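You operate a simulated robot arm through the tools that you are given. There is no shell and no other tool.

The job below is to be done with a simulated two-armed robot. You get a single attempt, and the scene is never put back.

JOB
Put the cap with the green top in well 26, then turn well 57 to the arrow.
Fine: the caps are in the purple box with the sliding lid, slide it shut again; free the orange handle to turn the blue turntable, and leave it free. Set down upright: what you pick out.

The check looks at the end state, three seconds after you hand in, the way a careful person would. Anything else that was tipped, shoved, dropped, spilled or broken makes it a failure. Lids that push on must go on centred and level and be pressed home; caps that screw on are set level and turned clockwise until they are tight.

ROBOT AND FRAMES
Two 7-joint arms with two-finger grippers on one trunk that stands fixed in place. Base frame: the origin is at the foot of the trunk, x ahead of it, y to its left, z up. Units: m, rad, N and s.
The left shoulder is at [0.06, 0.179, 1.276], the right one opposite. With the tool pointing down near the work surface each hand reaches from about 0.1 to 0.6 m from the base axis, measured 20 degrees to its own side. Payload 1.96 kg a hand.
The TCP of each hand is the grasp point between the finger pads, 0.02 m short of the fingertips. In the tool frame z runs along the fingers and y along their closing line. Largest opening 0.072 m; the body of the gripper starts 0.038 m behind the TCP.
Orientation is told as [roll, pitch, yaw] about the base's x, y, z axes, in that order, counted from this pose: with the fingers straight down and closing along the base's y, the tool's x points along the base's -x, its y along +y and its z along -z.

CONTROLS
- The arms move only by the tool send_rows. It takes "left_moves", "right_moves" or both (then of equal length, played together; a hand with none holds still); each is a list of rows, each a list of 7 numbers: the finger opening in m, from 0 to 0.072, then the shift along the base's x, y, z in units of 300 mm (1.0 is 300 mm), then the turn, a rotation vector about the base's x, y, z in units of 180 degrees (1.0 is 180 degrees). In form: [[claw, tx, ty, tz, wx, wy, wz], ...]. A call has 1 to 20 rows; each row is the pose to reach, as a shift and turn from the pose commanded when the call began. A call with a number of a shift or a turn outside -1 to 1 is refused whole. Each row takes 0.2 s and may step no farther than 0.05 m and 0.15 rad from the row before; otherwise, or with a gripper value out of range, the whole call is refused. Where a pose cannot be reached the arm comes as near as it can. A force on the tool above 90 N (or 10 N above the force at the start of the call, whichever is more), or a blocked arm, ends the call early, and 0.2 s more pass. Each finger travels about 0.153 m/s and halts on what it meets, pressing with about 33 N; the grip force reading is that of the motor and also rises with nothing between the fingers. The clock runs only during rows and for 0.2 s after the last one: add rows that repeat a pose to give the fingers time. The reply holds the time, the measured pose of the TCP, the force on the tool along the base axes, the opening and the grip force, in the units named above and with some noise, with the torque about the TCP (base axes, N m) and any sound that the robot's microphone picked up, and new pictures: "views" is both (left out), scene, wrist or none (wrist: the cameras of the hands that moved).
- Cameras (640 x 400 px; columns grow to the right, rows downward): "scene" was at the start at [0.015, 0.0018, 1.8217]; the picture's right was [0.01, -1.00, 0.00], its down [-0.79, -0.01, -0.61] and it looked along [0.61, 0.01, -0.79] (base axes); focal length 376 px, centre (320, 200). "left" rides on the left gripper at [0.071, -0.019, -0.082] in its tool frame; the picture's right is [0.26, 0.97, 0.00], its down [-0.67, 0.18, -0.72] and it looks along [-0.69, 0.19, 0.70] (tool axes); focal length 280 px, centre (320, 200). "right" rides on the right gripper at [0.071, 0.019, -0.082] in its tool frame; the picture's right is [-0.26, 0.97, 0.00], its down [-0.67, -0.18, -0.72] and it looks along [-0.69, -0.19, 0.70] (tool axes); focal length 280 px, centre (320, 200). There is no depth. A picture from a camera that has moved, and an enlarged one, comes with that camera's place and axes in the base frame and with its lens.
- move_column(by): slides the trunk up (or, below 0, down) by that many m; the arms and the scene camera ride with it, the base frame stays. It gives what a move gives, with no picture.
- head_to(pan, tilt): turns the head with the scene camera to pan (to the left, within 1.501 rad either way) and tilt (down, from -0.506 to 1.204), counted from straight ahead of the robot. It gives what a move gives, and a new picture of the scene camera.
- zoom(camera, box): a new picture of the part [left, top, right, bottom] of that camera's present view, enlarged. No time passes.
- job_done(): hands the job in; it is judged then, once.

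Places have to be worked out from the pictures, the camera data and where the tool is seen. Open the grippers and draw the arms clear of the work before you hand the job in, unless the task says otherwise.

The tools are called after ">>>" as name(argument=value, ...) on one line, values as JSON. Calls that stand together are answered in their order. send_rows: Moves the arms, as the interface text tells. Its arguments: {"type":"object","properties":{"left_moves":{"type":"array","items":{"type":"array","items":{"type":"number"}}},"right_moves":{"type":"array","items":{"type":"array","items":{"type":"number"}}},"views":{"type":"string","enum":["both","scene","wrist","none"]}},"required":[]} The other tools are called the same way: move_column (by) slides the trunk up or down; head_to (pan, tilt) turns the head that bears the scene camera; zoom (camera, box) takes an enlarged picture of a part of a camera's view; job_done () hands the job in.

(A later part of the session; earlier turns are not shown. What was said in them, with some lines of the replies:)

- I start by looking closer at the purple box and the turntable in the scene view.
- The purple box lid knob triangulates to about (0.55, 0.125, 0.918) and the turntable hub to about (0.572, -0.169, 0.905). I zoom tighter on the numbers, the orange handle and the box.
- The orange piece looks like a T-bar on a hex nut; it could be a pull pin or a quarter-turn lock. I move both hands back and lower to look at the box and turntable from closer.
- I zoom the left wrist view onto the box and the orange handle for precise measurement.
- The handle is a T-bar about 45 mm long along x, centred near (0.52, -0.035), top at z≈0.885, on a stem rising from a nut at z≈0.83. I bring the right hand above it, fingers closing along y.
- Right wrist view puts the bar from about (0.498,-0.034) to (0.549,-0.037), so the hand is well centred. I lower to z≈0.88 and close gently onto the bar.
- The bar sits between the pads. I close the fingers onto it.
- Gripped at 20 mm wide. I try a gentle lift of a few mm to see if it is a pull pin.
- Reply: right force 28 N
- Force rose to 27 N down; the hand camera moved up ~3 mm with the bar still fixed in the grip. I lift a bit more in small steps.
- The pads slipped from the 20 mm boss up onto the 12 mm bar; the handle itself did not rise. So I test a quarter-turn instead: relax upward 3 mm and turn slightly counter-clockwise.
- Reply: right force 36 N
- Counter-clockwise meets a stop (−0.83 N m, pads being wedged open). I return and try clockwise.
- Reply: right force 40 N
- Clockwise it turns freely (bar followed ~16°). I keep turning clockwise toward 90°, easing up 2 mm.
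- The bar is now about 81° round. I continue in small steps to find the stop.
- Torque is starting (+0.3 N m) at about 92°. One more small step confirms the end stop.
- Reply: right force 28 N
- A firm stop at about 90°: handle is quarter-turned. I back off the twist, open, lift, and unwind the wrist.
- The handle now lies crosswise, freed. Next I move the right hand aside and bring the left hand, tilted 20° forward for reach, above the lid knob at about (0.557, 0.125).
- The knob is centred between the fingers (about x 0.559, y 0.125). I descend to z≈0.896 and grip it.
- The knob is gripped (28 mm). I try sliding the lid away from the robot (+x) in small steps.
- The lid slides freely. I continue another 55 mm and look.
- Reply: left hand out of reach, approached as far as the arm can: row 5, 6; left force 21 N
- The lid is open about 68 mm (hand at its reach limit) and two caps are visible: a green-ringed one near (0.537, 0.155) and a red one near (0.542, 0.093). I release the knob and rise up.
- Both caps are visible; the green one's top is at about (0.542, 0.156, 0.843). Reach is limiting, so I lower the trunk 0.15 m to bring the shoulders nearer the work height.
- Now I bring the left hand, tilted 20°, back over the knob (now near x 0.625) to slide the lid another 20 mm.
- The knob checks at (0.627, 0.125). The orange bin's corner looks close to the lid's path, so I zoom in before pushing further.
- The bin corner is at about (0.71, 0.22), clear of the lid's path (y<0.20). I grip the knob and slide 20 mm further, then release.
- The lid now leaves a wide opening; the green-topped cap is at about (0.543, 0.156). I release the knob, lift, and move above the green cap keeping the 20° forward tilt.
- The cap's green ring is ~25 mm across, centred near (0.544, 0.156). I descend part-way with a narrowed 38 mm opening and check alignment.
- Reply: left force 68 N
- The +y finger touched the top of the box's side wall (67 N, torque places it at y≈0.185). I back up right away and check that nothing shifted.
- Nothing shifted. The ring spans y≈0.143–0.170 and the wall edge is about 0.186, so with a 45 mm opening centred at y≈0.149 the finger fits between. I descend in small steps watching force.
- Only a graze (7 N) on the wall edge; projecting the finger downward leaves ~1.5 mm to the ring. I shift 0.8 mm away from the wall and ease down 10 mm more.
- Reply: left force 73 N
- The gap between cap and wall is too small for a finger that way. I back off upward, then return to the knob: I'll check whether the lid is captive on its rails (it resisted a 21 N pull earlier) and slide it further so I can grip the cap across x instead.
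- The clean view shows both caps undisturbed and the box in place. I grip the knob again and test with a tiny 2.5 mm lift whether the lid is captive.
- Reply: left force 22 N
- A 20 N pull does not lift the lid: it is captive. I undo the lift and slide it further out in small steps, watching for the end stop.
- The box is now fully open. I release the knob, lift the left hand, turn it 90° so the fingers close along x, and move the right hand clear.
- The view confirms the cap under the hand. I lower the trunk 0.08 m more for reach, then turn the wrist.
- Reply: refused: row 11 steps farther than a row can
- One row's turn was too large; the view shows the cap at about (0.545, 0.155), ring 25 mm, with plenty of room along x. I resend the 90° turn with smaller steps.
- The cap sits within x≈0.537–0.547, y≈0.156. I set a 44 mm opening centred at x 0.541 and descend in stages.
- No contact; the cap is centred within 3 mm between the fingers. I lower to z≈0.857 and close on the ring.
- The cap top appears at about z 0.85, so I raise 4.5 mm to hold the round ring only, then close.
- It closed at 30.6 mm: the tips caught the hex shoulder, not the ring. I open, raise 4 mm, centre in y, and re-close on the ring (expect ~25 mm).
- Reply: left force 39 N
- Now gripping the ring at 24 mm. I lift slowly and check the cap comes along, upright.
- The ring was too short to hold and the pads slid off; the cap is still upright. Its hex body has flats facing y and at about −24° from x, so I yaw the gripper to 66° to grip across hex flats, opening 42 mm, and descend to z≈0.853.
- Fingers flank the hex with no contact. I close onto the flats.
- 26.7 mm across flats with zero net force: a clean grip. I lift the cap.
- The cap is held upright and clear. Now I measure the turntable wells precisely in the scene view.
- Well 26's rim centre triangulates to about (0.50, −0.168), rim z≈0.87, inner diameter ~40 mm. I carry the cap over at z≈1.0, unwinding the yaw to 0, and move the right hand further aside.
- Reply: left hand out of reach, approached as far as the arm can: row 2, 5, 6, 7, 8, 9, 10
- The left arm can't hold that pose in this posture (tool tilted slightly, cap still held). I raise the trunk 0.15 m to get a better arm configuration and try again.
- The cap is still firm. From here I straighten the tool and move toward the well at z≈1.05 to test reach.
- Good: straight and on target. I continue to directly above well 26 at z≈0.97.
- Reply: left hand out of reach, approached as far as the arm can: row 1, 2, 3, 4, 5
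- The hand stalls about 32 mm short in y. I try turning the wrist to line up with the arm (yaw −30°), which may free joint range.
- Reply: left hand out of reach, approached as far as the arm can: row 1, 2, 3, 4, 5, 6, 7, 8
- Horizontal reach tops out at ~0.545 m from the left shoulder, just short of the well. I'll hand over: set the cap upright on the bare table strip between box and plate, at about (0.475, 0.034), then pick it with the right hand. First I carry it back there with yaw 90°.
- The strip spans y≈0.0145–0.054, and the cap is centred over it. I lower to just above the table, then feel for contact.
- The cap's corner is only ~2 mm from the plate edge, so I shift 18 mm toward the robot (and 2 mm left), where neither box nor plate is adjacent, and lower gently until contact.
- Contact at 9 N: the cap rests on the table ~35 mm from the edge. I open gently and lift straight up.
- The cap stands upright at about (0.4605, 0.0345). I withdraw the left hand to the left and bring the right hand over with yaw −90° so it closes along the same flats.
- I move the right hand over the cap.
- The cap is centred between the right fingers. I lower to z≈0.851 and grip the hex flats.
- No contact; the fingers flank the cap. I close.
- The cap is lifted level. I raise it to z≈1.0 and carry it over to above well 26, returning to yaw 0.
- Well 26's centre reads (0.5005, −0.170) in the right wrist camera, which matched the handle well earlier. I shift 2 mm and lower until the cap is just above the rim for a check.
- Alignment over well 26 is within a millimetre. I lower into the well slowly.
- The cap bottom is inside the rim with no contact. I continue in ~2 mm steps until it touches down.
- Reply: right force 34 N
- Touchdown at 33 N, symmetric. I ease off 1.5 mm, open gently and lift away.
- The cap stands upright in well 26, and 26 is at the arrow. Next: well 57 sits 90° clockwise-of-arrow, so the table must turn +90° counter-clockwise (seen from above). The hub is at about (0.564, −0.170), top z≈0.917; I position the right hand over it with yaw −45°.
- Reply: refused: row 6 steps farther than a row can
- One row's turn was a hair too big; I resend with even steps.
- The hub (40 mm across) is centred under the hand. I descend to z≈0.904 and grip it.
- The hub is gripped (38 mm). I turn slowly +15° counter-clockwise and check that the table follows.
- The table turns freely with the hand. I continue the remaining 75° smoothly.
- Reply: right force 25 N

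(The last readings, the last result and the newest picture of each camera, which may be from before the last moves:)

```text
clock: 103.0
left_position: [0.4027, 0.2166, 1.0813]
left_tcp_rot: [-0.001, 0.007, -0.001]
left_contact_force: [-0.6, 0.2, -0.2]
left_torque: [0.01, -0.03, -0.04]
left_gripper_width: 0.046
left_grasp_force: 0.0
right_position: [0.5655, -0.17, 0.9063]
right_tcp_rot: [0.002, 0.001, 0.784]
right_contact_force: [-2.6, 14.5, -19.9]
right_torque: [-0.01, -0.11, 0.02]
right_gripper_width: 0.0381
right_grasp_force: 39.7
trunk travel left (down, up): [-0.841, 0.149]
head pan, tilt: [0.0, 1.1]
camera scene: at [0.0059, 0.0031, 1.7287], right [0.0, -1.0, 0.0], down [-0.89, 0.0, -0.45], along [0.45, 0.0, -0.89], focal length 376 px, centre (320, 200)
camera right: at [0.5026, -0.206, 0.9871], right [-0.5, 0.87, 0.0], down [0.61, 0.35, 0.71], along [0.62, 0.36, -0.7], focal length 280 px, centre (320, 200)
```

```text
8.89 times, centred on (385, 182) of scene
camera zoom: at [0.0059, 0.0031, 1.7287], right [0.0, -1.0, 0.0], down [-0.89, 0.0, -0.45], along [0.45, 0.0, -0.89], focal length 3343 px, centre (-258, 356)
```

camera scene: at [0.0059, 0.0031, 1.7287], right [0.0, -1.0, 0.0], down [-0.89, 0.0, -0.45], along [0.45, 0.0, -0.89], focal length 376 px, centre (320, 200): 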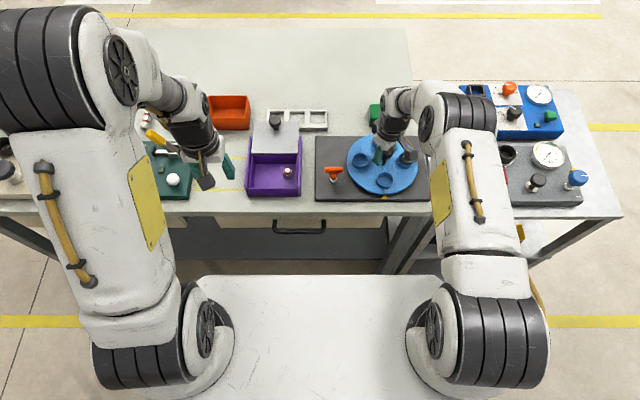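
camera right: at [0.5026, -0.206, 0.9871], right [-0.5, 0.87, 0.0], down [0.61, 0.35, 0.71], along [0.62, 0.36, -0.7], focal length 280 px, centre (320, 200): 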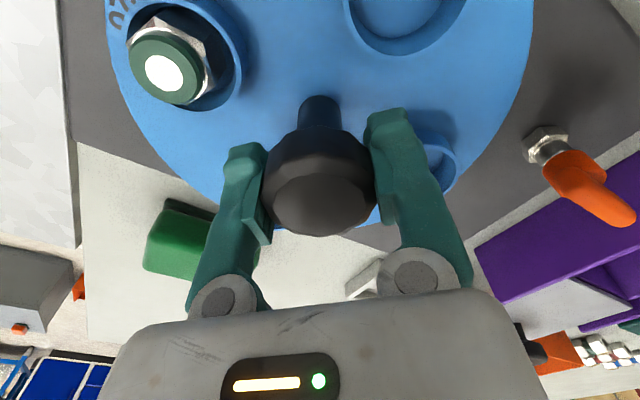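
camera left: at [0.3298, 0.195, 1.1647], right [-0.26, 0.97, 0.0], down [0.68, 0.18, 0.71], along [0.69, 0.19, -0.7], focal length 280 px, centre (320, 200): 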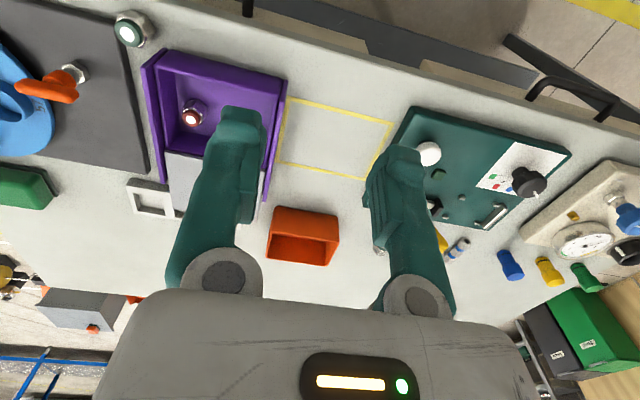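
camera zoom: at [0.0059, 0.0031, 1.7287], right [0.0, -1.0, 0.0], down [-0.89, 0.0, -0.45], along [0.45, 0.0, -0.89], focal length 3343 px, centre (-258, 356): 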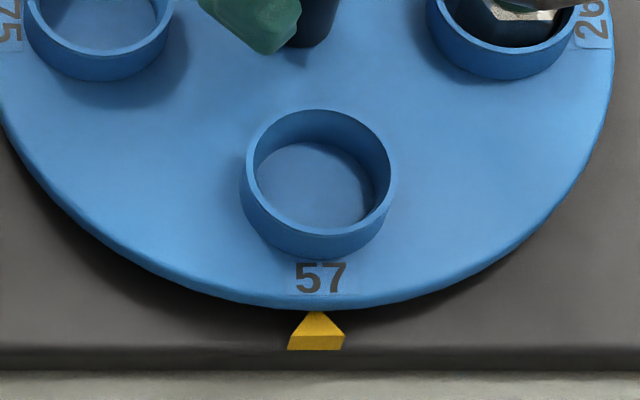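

Well 57 is now at the arrow (within ~0.5°) and the cap rode along upright. I open, lift straight off the hub, and re-check.

>>> send_rows(right_moves=[[0.036, 0, 0, 0, 0, 0, 0], [0.045, 0, 0, 0, 0, 0, 0], [0.056, 0, 0, 0, 0, 0, 0], [0.068, 0, 0, 0, 0, 0, 0], [0.068, 0, 0, 0.1, 0, 0, 0], [0.068, 0, 0, 0.22, 0, 0, 0], [0.068, 0, 0, 0.35, 0, 0, 0], [0.068, -0.05, -0.06, 0.42, 0, 0, -0.04], [0.068, -0.12, -0.14, 0.45, 0, 0, -0.08], [0.068, -0.2, -0.24, 0.45, 0, 0, -0.12], [0.068, -0.28, -0.34, 0.45, 0, 0, -0.16], [0.068, -0.36, -0.44, 0.45, 0, 0, -0.2], [0.068, -0.44, -0.5, 0.45, 0, 0, -0.24], [0.068, -0.5, -0.55, 0.45, 0, 0, -0.25], [0.068, -0.5, -0.55, 0.45, 0, 0, -0.25]], views="both")

>>> zoom(camera="scene", box=[320, 110, 440, 210])

>>> zoom(camera="scene", box=[360, 160, 410, 205])

```text
clock: 106.2
left_position: [0.4003, 0.2161, 1.0821]
left_tcp_rot: [0.002, 0.005, -0.001]
left_contact_force: [-0.1, -0.3, 0.5]
left_torque: [0.0, -0.01, 0.0]
left_gripper_width: 0.0458
left_grasp_force: 0.0
right_position: [0.4158, -0.3353, 1.0442]
right_tcp_rot: [0.001, 0.001, -0.002]
right_contact_force: [0.4, 0.1, 0.8]
right_torque: [0.02, 0.02, 0.04]
right_gripper_width: 0.0678
right_grasp_force: 0.1
trunk travel left (down, up): [-0.841, 0.149]
head pan, tilt: [0.0, 1.1]
camera scene: at [0.0037, 0.0009, 1.7288], right [0.0, -1.0, 0.0], down [-0.89, 0.0, -0.45], along [0.45, 0.0, -0.89], focal length 376 px, centre (320, 200)
camera right: at [0.3448, -0.3164, 1.1238], right [0.26, 0.96, 0.0], down [0.67, -0.18, 0.72], along [0.69, -0.19, -0.7], focal length 280 px, centre (320, 200)
```

scene: 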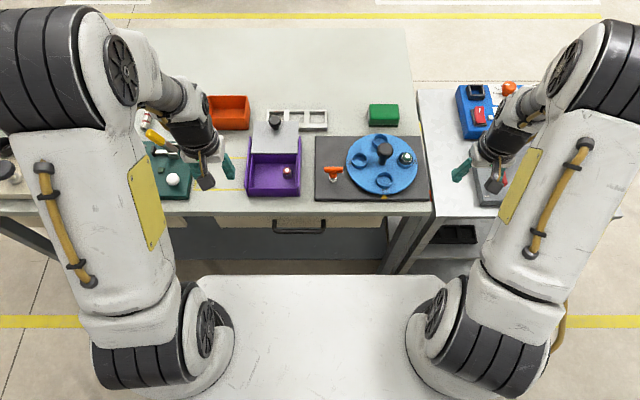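
right: 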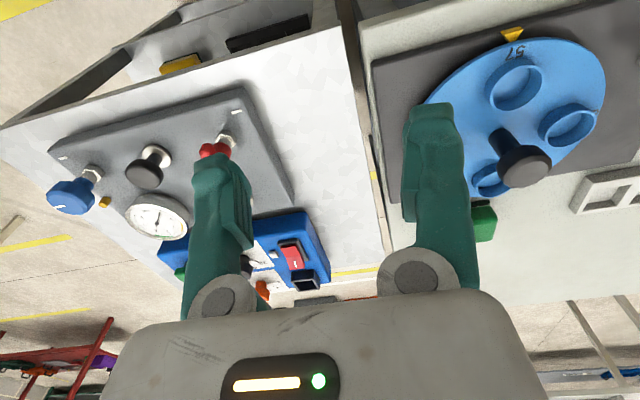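

```text
4.00 times, centred on (380, 160) of scene
camera zoom: at [0.0037, 0.0009, 1.7288], right [0.0, -1.0, 0.0], down [-0.89, 0.0, -0.45], along [0.45, 0.0, -0.89], focal length 1504 px, centre (80, 360)
```

zoom: 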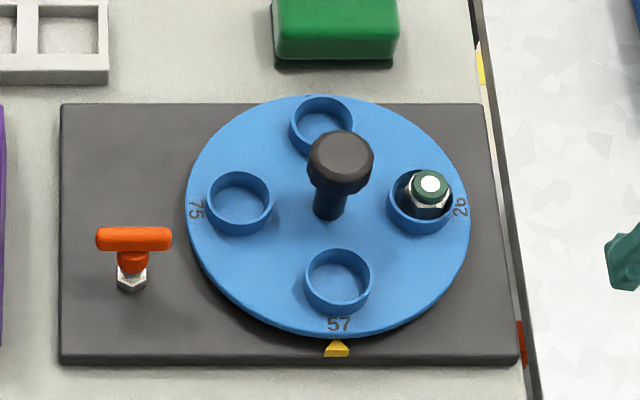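

```text
8.89 times, centred on (385, 182) of scene
camera zoom: at [0.0037, 0.0009, 1.7288], right [0.0, -1.0, 0.0], down [-0.89, 0.0, -0.45], along [0.45, 0.0, -0.89], focal length 3343 px, centre (-258, 356)
```

zoom: 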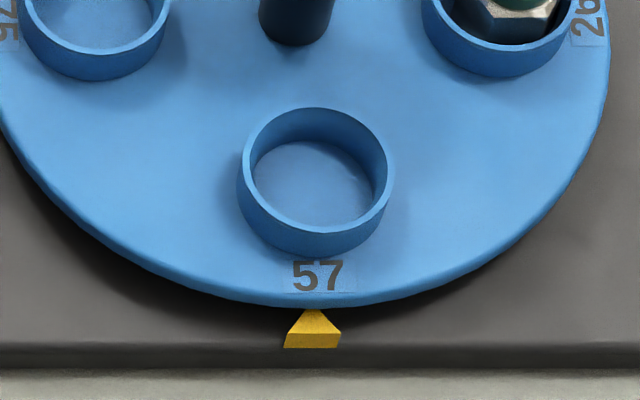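

Well 57 is aligned and the cap stands upright in 26; the handle is free. Now to close the lid: I move the right hand back, then lower the trunk 0.07 m for left-arm reach.

>>> send_rows(right_moves=[[0.05, -0.06, 0, 0.06, 0, 0, 0], [0.05, -0.12, -0.02, 0.12, 0, 0, 0], [0.05, -0.2, -0.04, 0.18, 0, 0, 0], [0.05, -0.27, -0.06, 0.24, 0, 0, 0], [0.05, -0.27, -0.06, 0.24, 0, 0, 0]], views="none")

>>> move_column(by=-0.07)

>>> send_rows(left_moves=[[0.05, 0.1, -0.03, 0, 0, -0.014, 0], [0.055, 0.2, -0.07, 0, 0, -0.028, 0], [0.06, 0.3, -0.11, 0, 0, -0.042, 0], [0.06, 0.4, -0.15, 0, 0, -0.056, 0], [0.06, 0.51, -0.19, 0, 0, -0.07, 0], [0.06, 0.62, -0.23, -0.02, 0, -0.084, 0], [0.06, 0.73, -0.27, -0.04, 0, -0.098, 0], [0.06, 0.82, -0.295, -0.07, 0, -0.111, 0], [0.06, 0.91, -0.3, -0.09, 0, -0.111, 0], [0.06, 0.91, -0.3, -0.09, 0, -0.111, 0]], views="both")

```text
clock: 107.4
left_position: [0.4006, 0.2143, 1.0816]
left_tcp_rot: [0.001, 0.009, 0.0]
left_contact_force: [-0.7, 0.1, -0.4]
left_torque: [0.02, 0.01, 0.04]
left_gripper_width: 0.0461
left_grasp_force: 0.1
right_position: [0.3333, -0.3534, 1.1157]
right_tcp_rot: [0.001, 0.0, 0.001]
right_contact_force: [-0.1, -0.6, 0.5]
right_torque: [-0.01, 0.02, 0.0]
right_gripper_width: 0.0498
right_grasp_force: 0.1
trunk travel left (down, up): [-0.841, 0.149]
head pan, tilt: [0.0, 1.1]
```

```text
clock: 108.5
left_position: [0.4002, 0.2135, 1.0129]
left_tcp_rot: [0.001, 0.005, 0.001]
left_contact_force: [0.2, 0.4, 0.6]
left_torque: [0.0, 0.02, -0.02]
left_gripper_width: 0.0463
left_grasp_force: 0.1
right_position: [0.3342, -0.354, 1.0452]
right_tcp_rot: [0.0, 0.0, 0.0]
right_contact_force: [0.4, -0.2, -0.4]
right_torque: [-0.01, -0.02, -0.05]
right_gripper_width: 0.0501
right_grasp_force: 0.0
trunk travel left (down, up): [-0.771, 0.219]
head pan, tilt: [0.0, 1.1]
```

```text
clock: 110.7
left_position: [0.6737, 0.124, 0.985]
left_tcp_rot: [0.001, -0.345, 0.001]
left_contact_force: [-0.4, -0.3, 0.5]
left_torque: [-0.03, -0.04, 0.01]
left_gripper_width: 0.0599
left_grasp_force: 0.1
right_position: [0.3334, -0.3541, 1.0466]
right_tcp_rot: [-0.001, 0.002, 0.001]
right_contact_force: [0.3, -0.2, -0.4]
right_torque: [0.0, 0.01, -0.05]
right_gripper_width: 0.0501
right_grasp_force: 0.1
trunk travel left (down, up): [-0.771, 0.219]
head pan, tilt: [0.0, 1.1]
camera scene: at [0.0025, 0.0005, 1.6588], right [0.0, -1.0, 0.0], down [-0.89, 0.0, -0.45], along [0.45, 0.0, -0.89], focal length 376 px, centre (320, 200)
camera left: at [0.5785, 0.1039, 1.0383], right [-0.25, 0.97, -0.09], down [0.39, 0.18, 0.9], along [0.89, 0.19, -0.42], focal length 280 px, centre (320, 200)
```

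scene: 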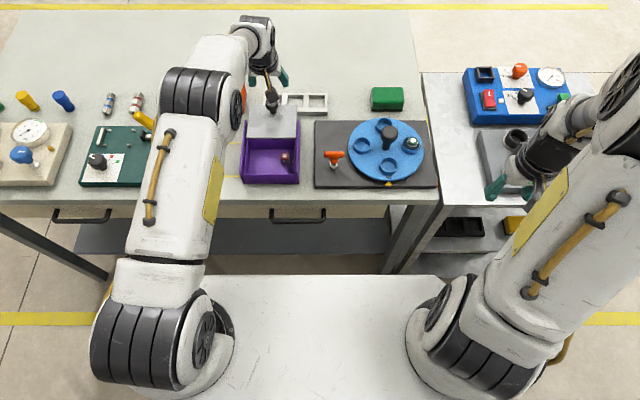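
left: 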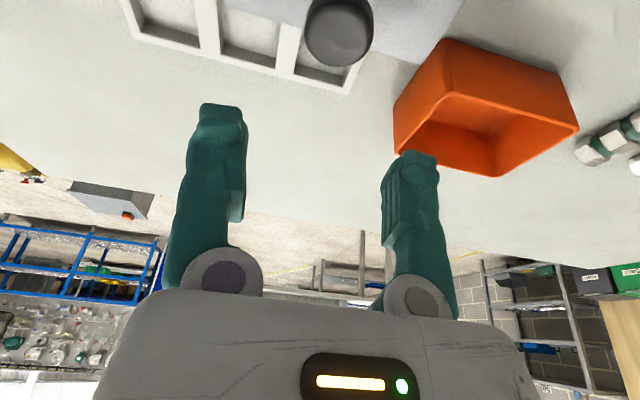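

The knob now reads about (0.667, 0.124). I shift 6 mm back, descend and grip it.

>>> send_rows(left_moves=[[0.06, -0.02, 0.003, -0.1, 0, 0, 0], [0.06, -0.02, 0.003, -0.2, 0, 0, 0], [0.06, -0.02, 0.003, -0.298, 0, 0, 0], [0.06, -0.02, 0.003, -0.298, 0, 0, 0], [0.045, -0.02, 0.003, -0.298, 0, 0, 0], [0.03, -0.02, 0.003, -0.298, 0, 0, 0], [0.015, -0.02, 0.003, -0.298, 0, 0, 0], [0.0, -0.02, 0.003, -0.298, 0, 0, 0], [0.0, -0.02, 0.003, -0.298, 0, 0, 0]], views="both")

```text
clock: 112.7
left_position: [0.6676, 0.1249, 0.8961]
left_tcp_rot: [0.001, -0.343, -0.001]
left_contact_force: [0.1, -6.9, -2.9]
left_torque: [-0.06, -0.19, -0.06]
left_gripper_width: 0.0282
left_grasp_force: 40.4
right_position: [0.3354, -0.3544, 1.0465]
right_tcp_rot: [0.001, 0.001, 0.0]
right_contact_force: [-0.2, -0.4, 0.0]
right_torque: [-0.01, -0.02, -0.02]
right_gripper_width: 0.0502
right_grasp_force: 0.0
trunk travel left (down, up): [-0.771, 0.219]
head pan, tilt: [0.0, 1.1]
camera scene: at [0.0038, -0.0011, 1.6588], right [0.0, -1.0, 0.0], down [-0.89, 0.0, -0.45], along [0.45, 0.0, -0.89], focal length 376 px, centre (320, 200)
camera left: at [0.5731, 0.1047, 0.9495], right [-0.25, 0.97, -0.09], down [0.39, 0.18, 0.9], along [0.89, 0.19, -0.43], focal length 280 px, centre (320, 200)
```

scene: 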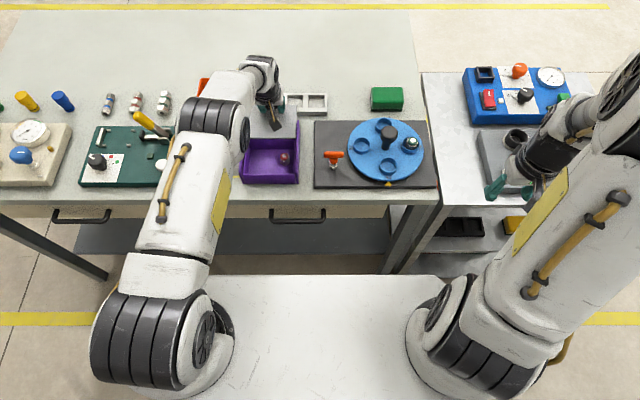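
left: 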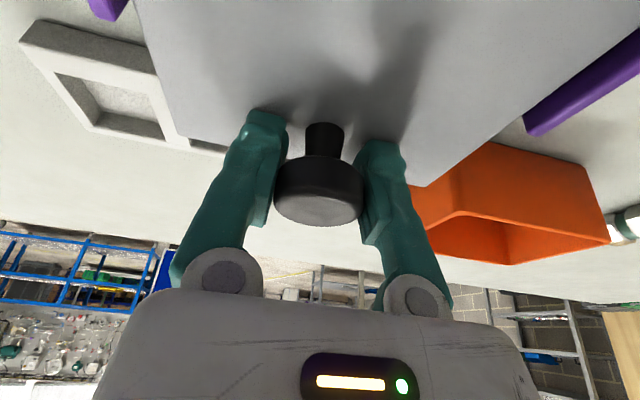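

Gripped at 28 mm. I slide the lid back toward closed by 105 mm.

>>> send_rows(left_moves=[[0.0, -0.03, 0, 0, 0, 0, 0], [0.0, -0.07, 0, 0, 0, 0, 0], [0.0, -0.11, 0, 0, 0, 0, 0], [0.0, -0.15, 0, 0, 0, 0, 0], [0.0, -0.19, 0, 0, 0, 0, 0], [0.0, -0.23, 0, 0, 0, 0, 0], [0.0, -0.27, 0, 0, 0, 0, 0], [0.0, -0.31, 0, 0, 0, 0, 0], [0.0, -0.335, 0, 0, 0, 0, 0], [0.0, -0.35, 0, 0, 0, 0, 0], [0.0, -0.35, 0, 0, 0, 0, 0]], views="both")

>>> zoom(camera="scene", box=[230, 90, 310, 190])

```text
clock: 115.1
left_position: [0.5617, 0.1252, 0.8954]
left_tcp_rot: [0.003, -0.342, -0.001]
left_contact_force: [-1.0, -2.2, 4.2]
left_torque: [0.16, 0.65, -0.06]
left_gripper_width: 0.0284
left_grasp_force: 40.0
right_position: [0.3344, -0.3542, 1.0469]
right_tcp_rot: [0.001, 0.0, 0.0]
right_contact_force: [0.0, -1.0, -0.8]
right_torque: [0.02, 0.0, 0.0]
right_gripper_width: 0.05
right_grasp_force: 0.1
trunk travel left (down, up): [-0.771, 0.219]
head pan, tilt: [0.0, 1.1]
camera scene: at [0.0027, -0.0002, 1.6589], right [0.0, -1.0, 0.0], down [-0.89, 0.0, -0.45], along [0.45, 0.0, -0.89], focal length 376 px, centre (320, 200)
camera left: at [0.467, 0.1046, 0.9494], right [-0.25, 0.97, -0.09], down [0.39, 0.18, 0.9], along [0.89, 0.19, -0.42], focal length 280 px, centre (320, 200)
```

scene: 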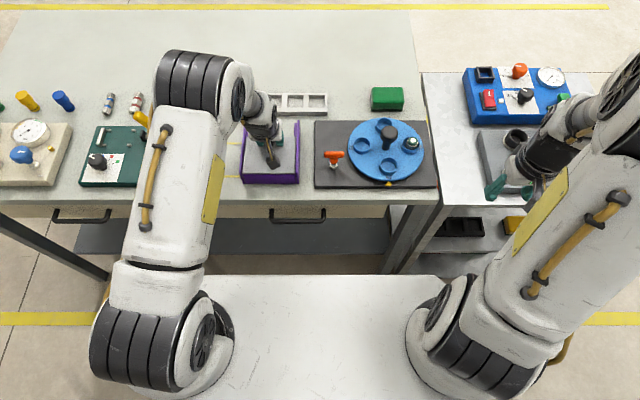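
left: 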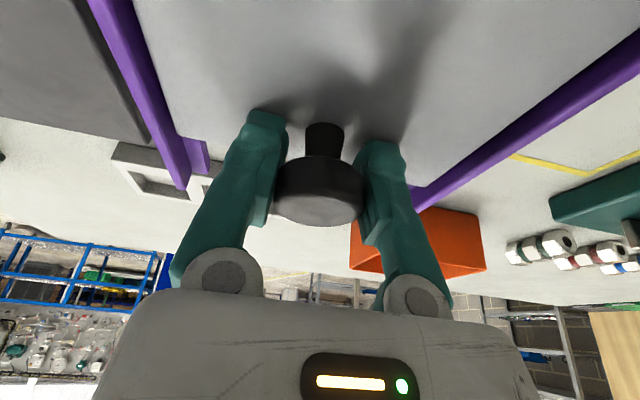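

```text
4.00 times, centred on (270, 140) of scene
camera zoom: at [0.0027, -0.0002, 1.6589], right [0.0, -1.0, 0.0], down [-0.89, 0.0, -0.45], along [0.45, 0.0, -0.89], focal length 1504 px, centre (520, 440)
```

zoom: 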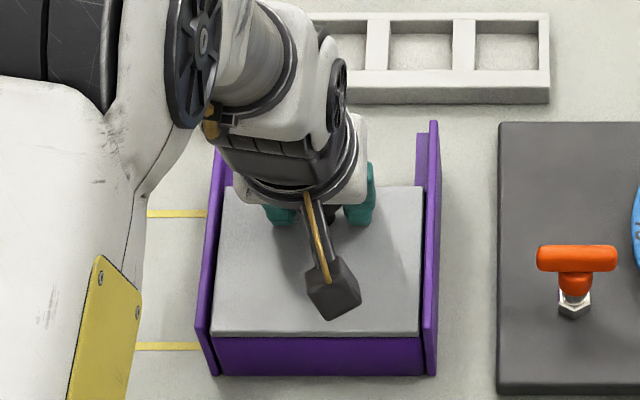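

Nearly closed. I creep further toward the robot until the end stop pushes back.

>>> send_rows(left_moves=[[0.0, -0.01, 0, 0, 0, 0, 0], [0.0, -0.02, 0, 0, 0, 0, 0], [0.0, -0.03, 0, 0, 0, 0, 0], [0.0, -0.03, 0, 0, 0, 0, 0]], views="wrist")

>>> zoom(camera="scene", box=[230, 90, 310, 190])

```text
clock: 116.1
left_position: [0.5614, 0.1232, 0.8953]
left_tcp_rot: [0.002, -0.349, 0.0]
left_contact_force: [32.8, -1.8, 7.3]
left_torque: [-0.02, -0.45, 0.05]
left_gripper_width: 0.0279
left_grasp_force: 39.7
right_position: [0.3392, -0.3546, 1.045]
right_tcp_rot: [0.002, 0.005, 0.0]
right_contact_force: [-0.2, -0.5, 0.0]
right_torque: [0.03, -0.01, 0.04]
right_gripper_width: 0.05
right_grasp_force: 0.1
trunk travel left (down, up): [-0.771, 0.219]
head pan, tilt: [0.0, 1.1]
camera left: at [0.4654, 0.1047, 0.9488], right [-0.25, 0.97, -0.09], down [0.39, 0.18, 0.9], along [0.89, 0.19, -0.42], focal length 280 px, centre (320, 200)
```

left: 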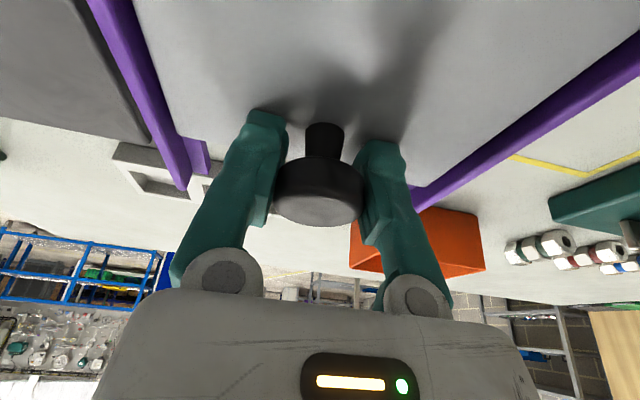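

```text
4.00 times, centred on (270, 140) of scene
camera zoom: at [0.0096, -0.0001, 1.6589], right [0.0, -1.0, 0.0], down [-0.89, 0.0, -0.45], along [0.45, 0.0, -0.89], focal length 1504 px, centre (520, 440)
```

zoom: 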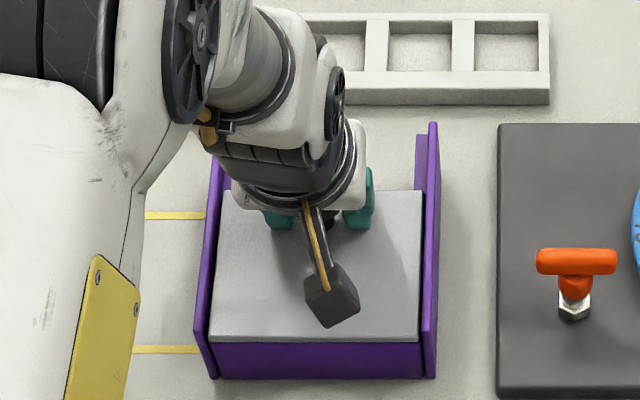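

A firm 33 N stop: the lid is fully closed. I relax, release the knob, lift and withdraw.

>>> send_rows(left_moves=[[0.0, 0.025, 0, 0, 0, 0, 0], [0.03, 0.025, 0, 0, 0, 0, 0], [0.045, 0.025, 0, 0, 0, 0, 0], [0.06, 0.025, 0, 0, 0, 0, 0], [0.06, 0.025, 0, 0.08, 0, 0, 0], [0.06, 0.02, 0, 0.2, 0, 0, 0], [0.06, -0.03, 0.04, 0.33, 0, 0.02, 0], [0.06, -0.1, 0.09, 0.45, 0, 0.05, 0], [0.06, -0.2, 0.15, 0.55, 0, 0.08, 0], [0.06, -0.32, 0.2, 0.6, 0, 0.111, 0], [0.06, -0.44, 0.25, 0.6, 0, 0.111, 0], [0.06, -0.56, 0.3, 0.6, 0, 0.111, 0], [0.06, -0.6, 0.35, 0.6, 0, 0.111, 0], [0.06, -0.6, 0.35, 0.6, 0, 0.111, 0]], views="both")

>>> zoom(camera="scene", box=[220, 90, 320, 190])

>>> zoom(camera="scene", box=[310, 100, 440, 200])

>>> zoom(camera="left", box=[60, 20, 340, 220])

```text
clock: 119.1
left_position: [0.3729, 0.2315, 1.0754]
left_tcp_rot: [0.002, 0.005, 0.0]
left_contact_force: [-0.8, -0.2, -0.2]
left_torque: [-0.02, -0.02, -0.02]
left_gripper_width: 0.0599
left_grasp_force: 0.1
right_position: [0.3339, -0.3552, 1.0458]
right_tcp_rot: [-0.002, -0.001, 0.001]
right_contact_force: [0.1, 0.4, -0.2]
right_torque: [-0.04, -0.02, -0.01]
right_gripper_width: 0.0501
right_grasp_force: 0.2
trunk travel left (down, up): [-0.771, 0.219]
head pan, tilt: [0.0, 1.1]
camera scene: at [0.0034, 0.0003, 1.6588], right [0.0, -1.0, 0.0], down [-0.89, 0.0, -0.45], along [0.45, 0.0, -0.89], focal length 376 px, centre (320, 200)
camera left: at [0.3027, 0.2118, 1.158], right [-0.26, 0.97, 0.0], down [0.68, 0.18, 0.71], along [0.69, 0.19, -0.7], focal length 280 px, centre (320, 200)
```

scene: 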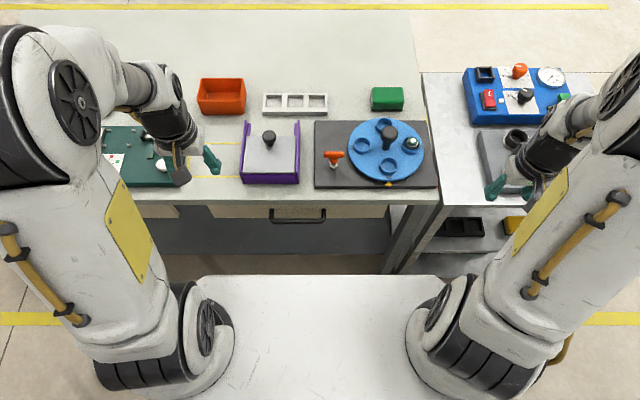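
left: 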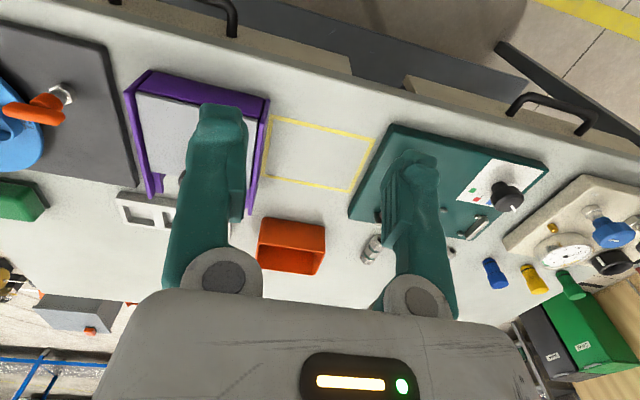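

```text
4.00 times, centred on (270, 140) of scene
camera zoom: at [0.0034, 0.0003, 1.6588], right [0.0, -1.0, 0.0], down [-0.89, 0.0, -0.45], along [0.45, 0.0, -0.89], focal length 1504 px, centre (520, 440)
```

zoom: 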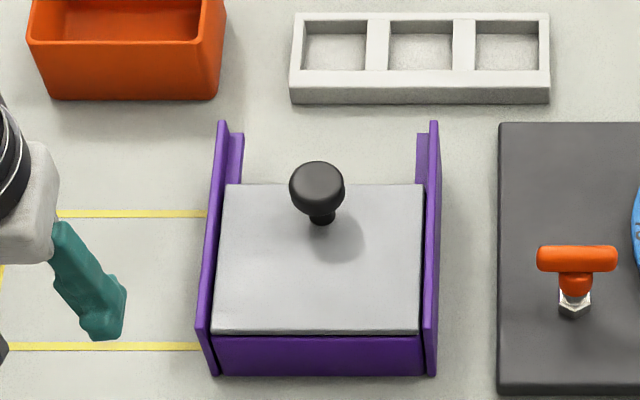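

```text
4.00 times, centred on (375, 150) of scene
camera zoom: at [0.0034, 0.0003, 1.6588], right [0.0, -1.0, 0.0], down [-0.89, 0.0, -0.45], along [0.45, 0.0, -0.89], focal length 1504 px, centre (100, 400)
```

zoom: 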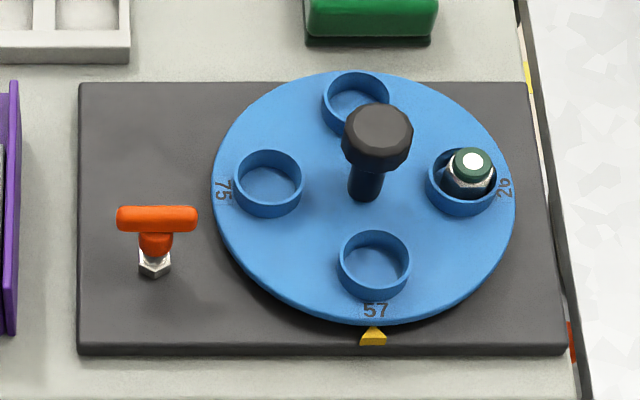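

```text
2.00 times, centred on (200, 120) of left
camera zoom: at [0.3027, 0.2118, 1.158], right [-0.26, 0.97, 0.0], down [0.68, 0.18, 0.71], along [0.69, 0.19, -0.7], focal length 561 px, centre (560, 360)
```

zoom: 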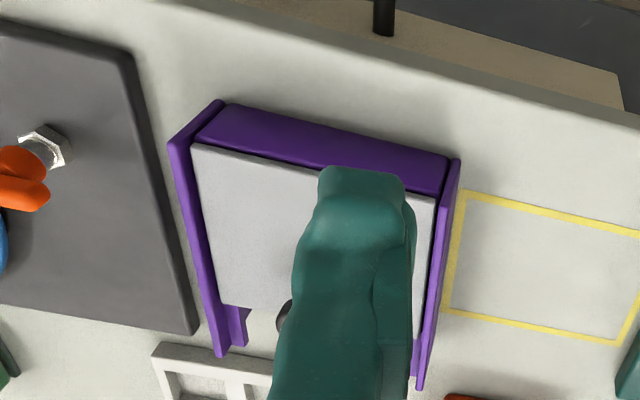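

The lid is closed as at the start, the handle is free, 57 is at the arrow. I take a last close look at the cap in well 26.

>>> zoom(camera="scene", box=[390, 125, 430, 155])

>>> zoom(camera="right", box=[380, 0, 640, 220])

>>> zoom(camera="scene", box=[360, 160, 410, 195])

```text
13.33 times, centred on (410, 140) of scene
camera zoom: at [0.0034, 0.0003, 1.6588], right [0.0, -1.0, 0.0], down [-0.89, 0.0, -0.45], along [0.45, 0.0, -0.89], focal length 5014 px, centre (-880, 1000)
```

zoom: 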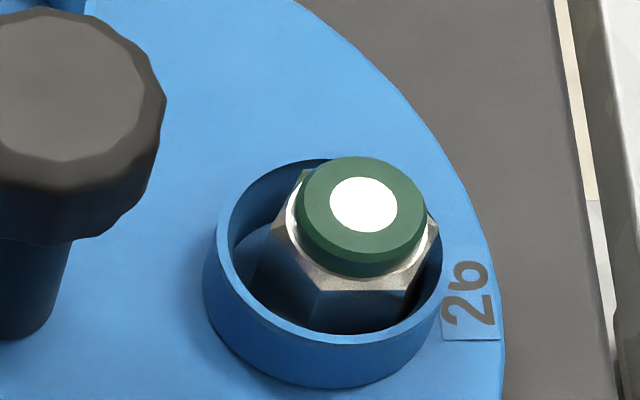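

```text
1.82 times, centred on (510, 110) of right
camera zoom: at [0.2637, -0.335, 1.127], right [0.26, 0.97, 0.0], down [0.67, -0.18, 0.72], along [0.69, -0.19, -0.7], focal length 510 px, centre (-26, 364)
```

zoom: 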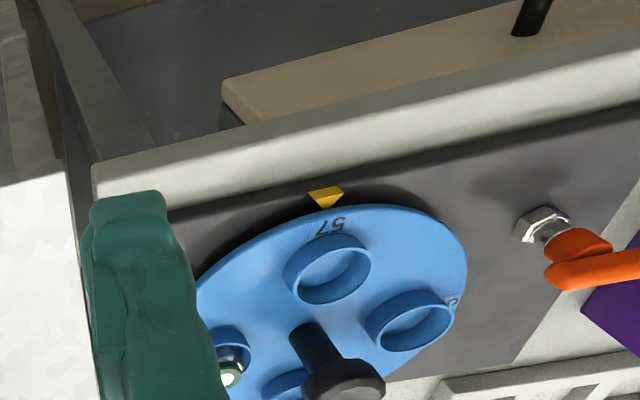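

```text
11.43 times, centred on (385, 178) of scene
camera zoom: at [0.0034, 0.0003, 1.6588], right [0.0, -1.0, 0.0], down [-0.89, 0.0, -0.45], along [0.45, 0.0, -0.89], focal length 4298 px, centre (-423, 457)
```

zoom: 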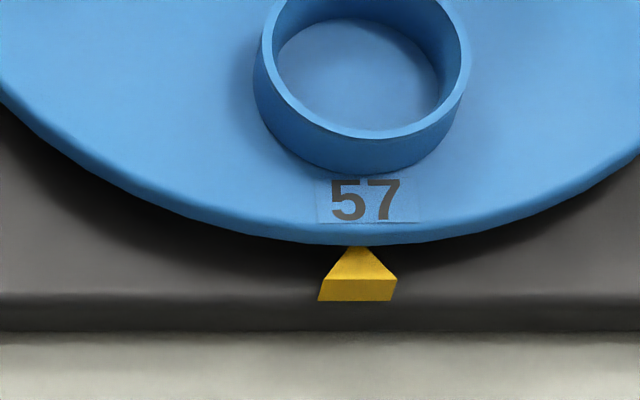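

The green-topped cap stands level in well 26. Well 57 is at the arrow, the handle is left free, the lid is shut, and both grippers are open and clear of the work. I hand the job in.

>>> job_done()

```text
The job is handed in.
```

I've handed the job in. The last pictures showed every part of it done, but the judge's result hasn't come back.

- **Cap:** the cap with the green top stands upright in well 26.
- **Turntable:** well 57 is at the arrow, to within about 1 degree by the camera.
- **Handle:** a quarter-turn clockwise freed the orange handle, and I left it that way.
- **Box:** the lid is slid shut against its stop. The red-topped cap stayed inside, undisturbed and upright the last time I saw it.
- **Arms:** both grippers are open and clear of the work.

- **Contact with the box:** while reaching for the cap, the left gripper pressed on the side wall of the purple box twice, at about 70 N. The box and caps didn't appear to move.
- **Handover:** the left arm couldn't reach well 26, so I stood the cap on bare table for a moment. The right arm then picked it up and placed it.
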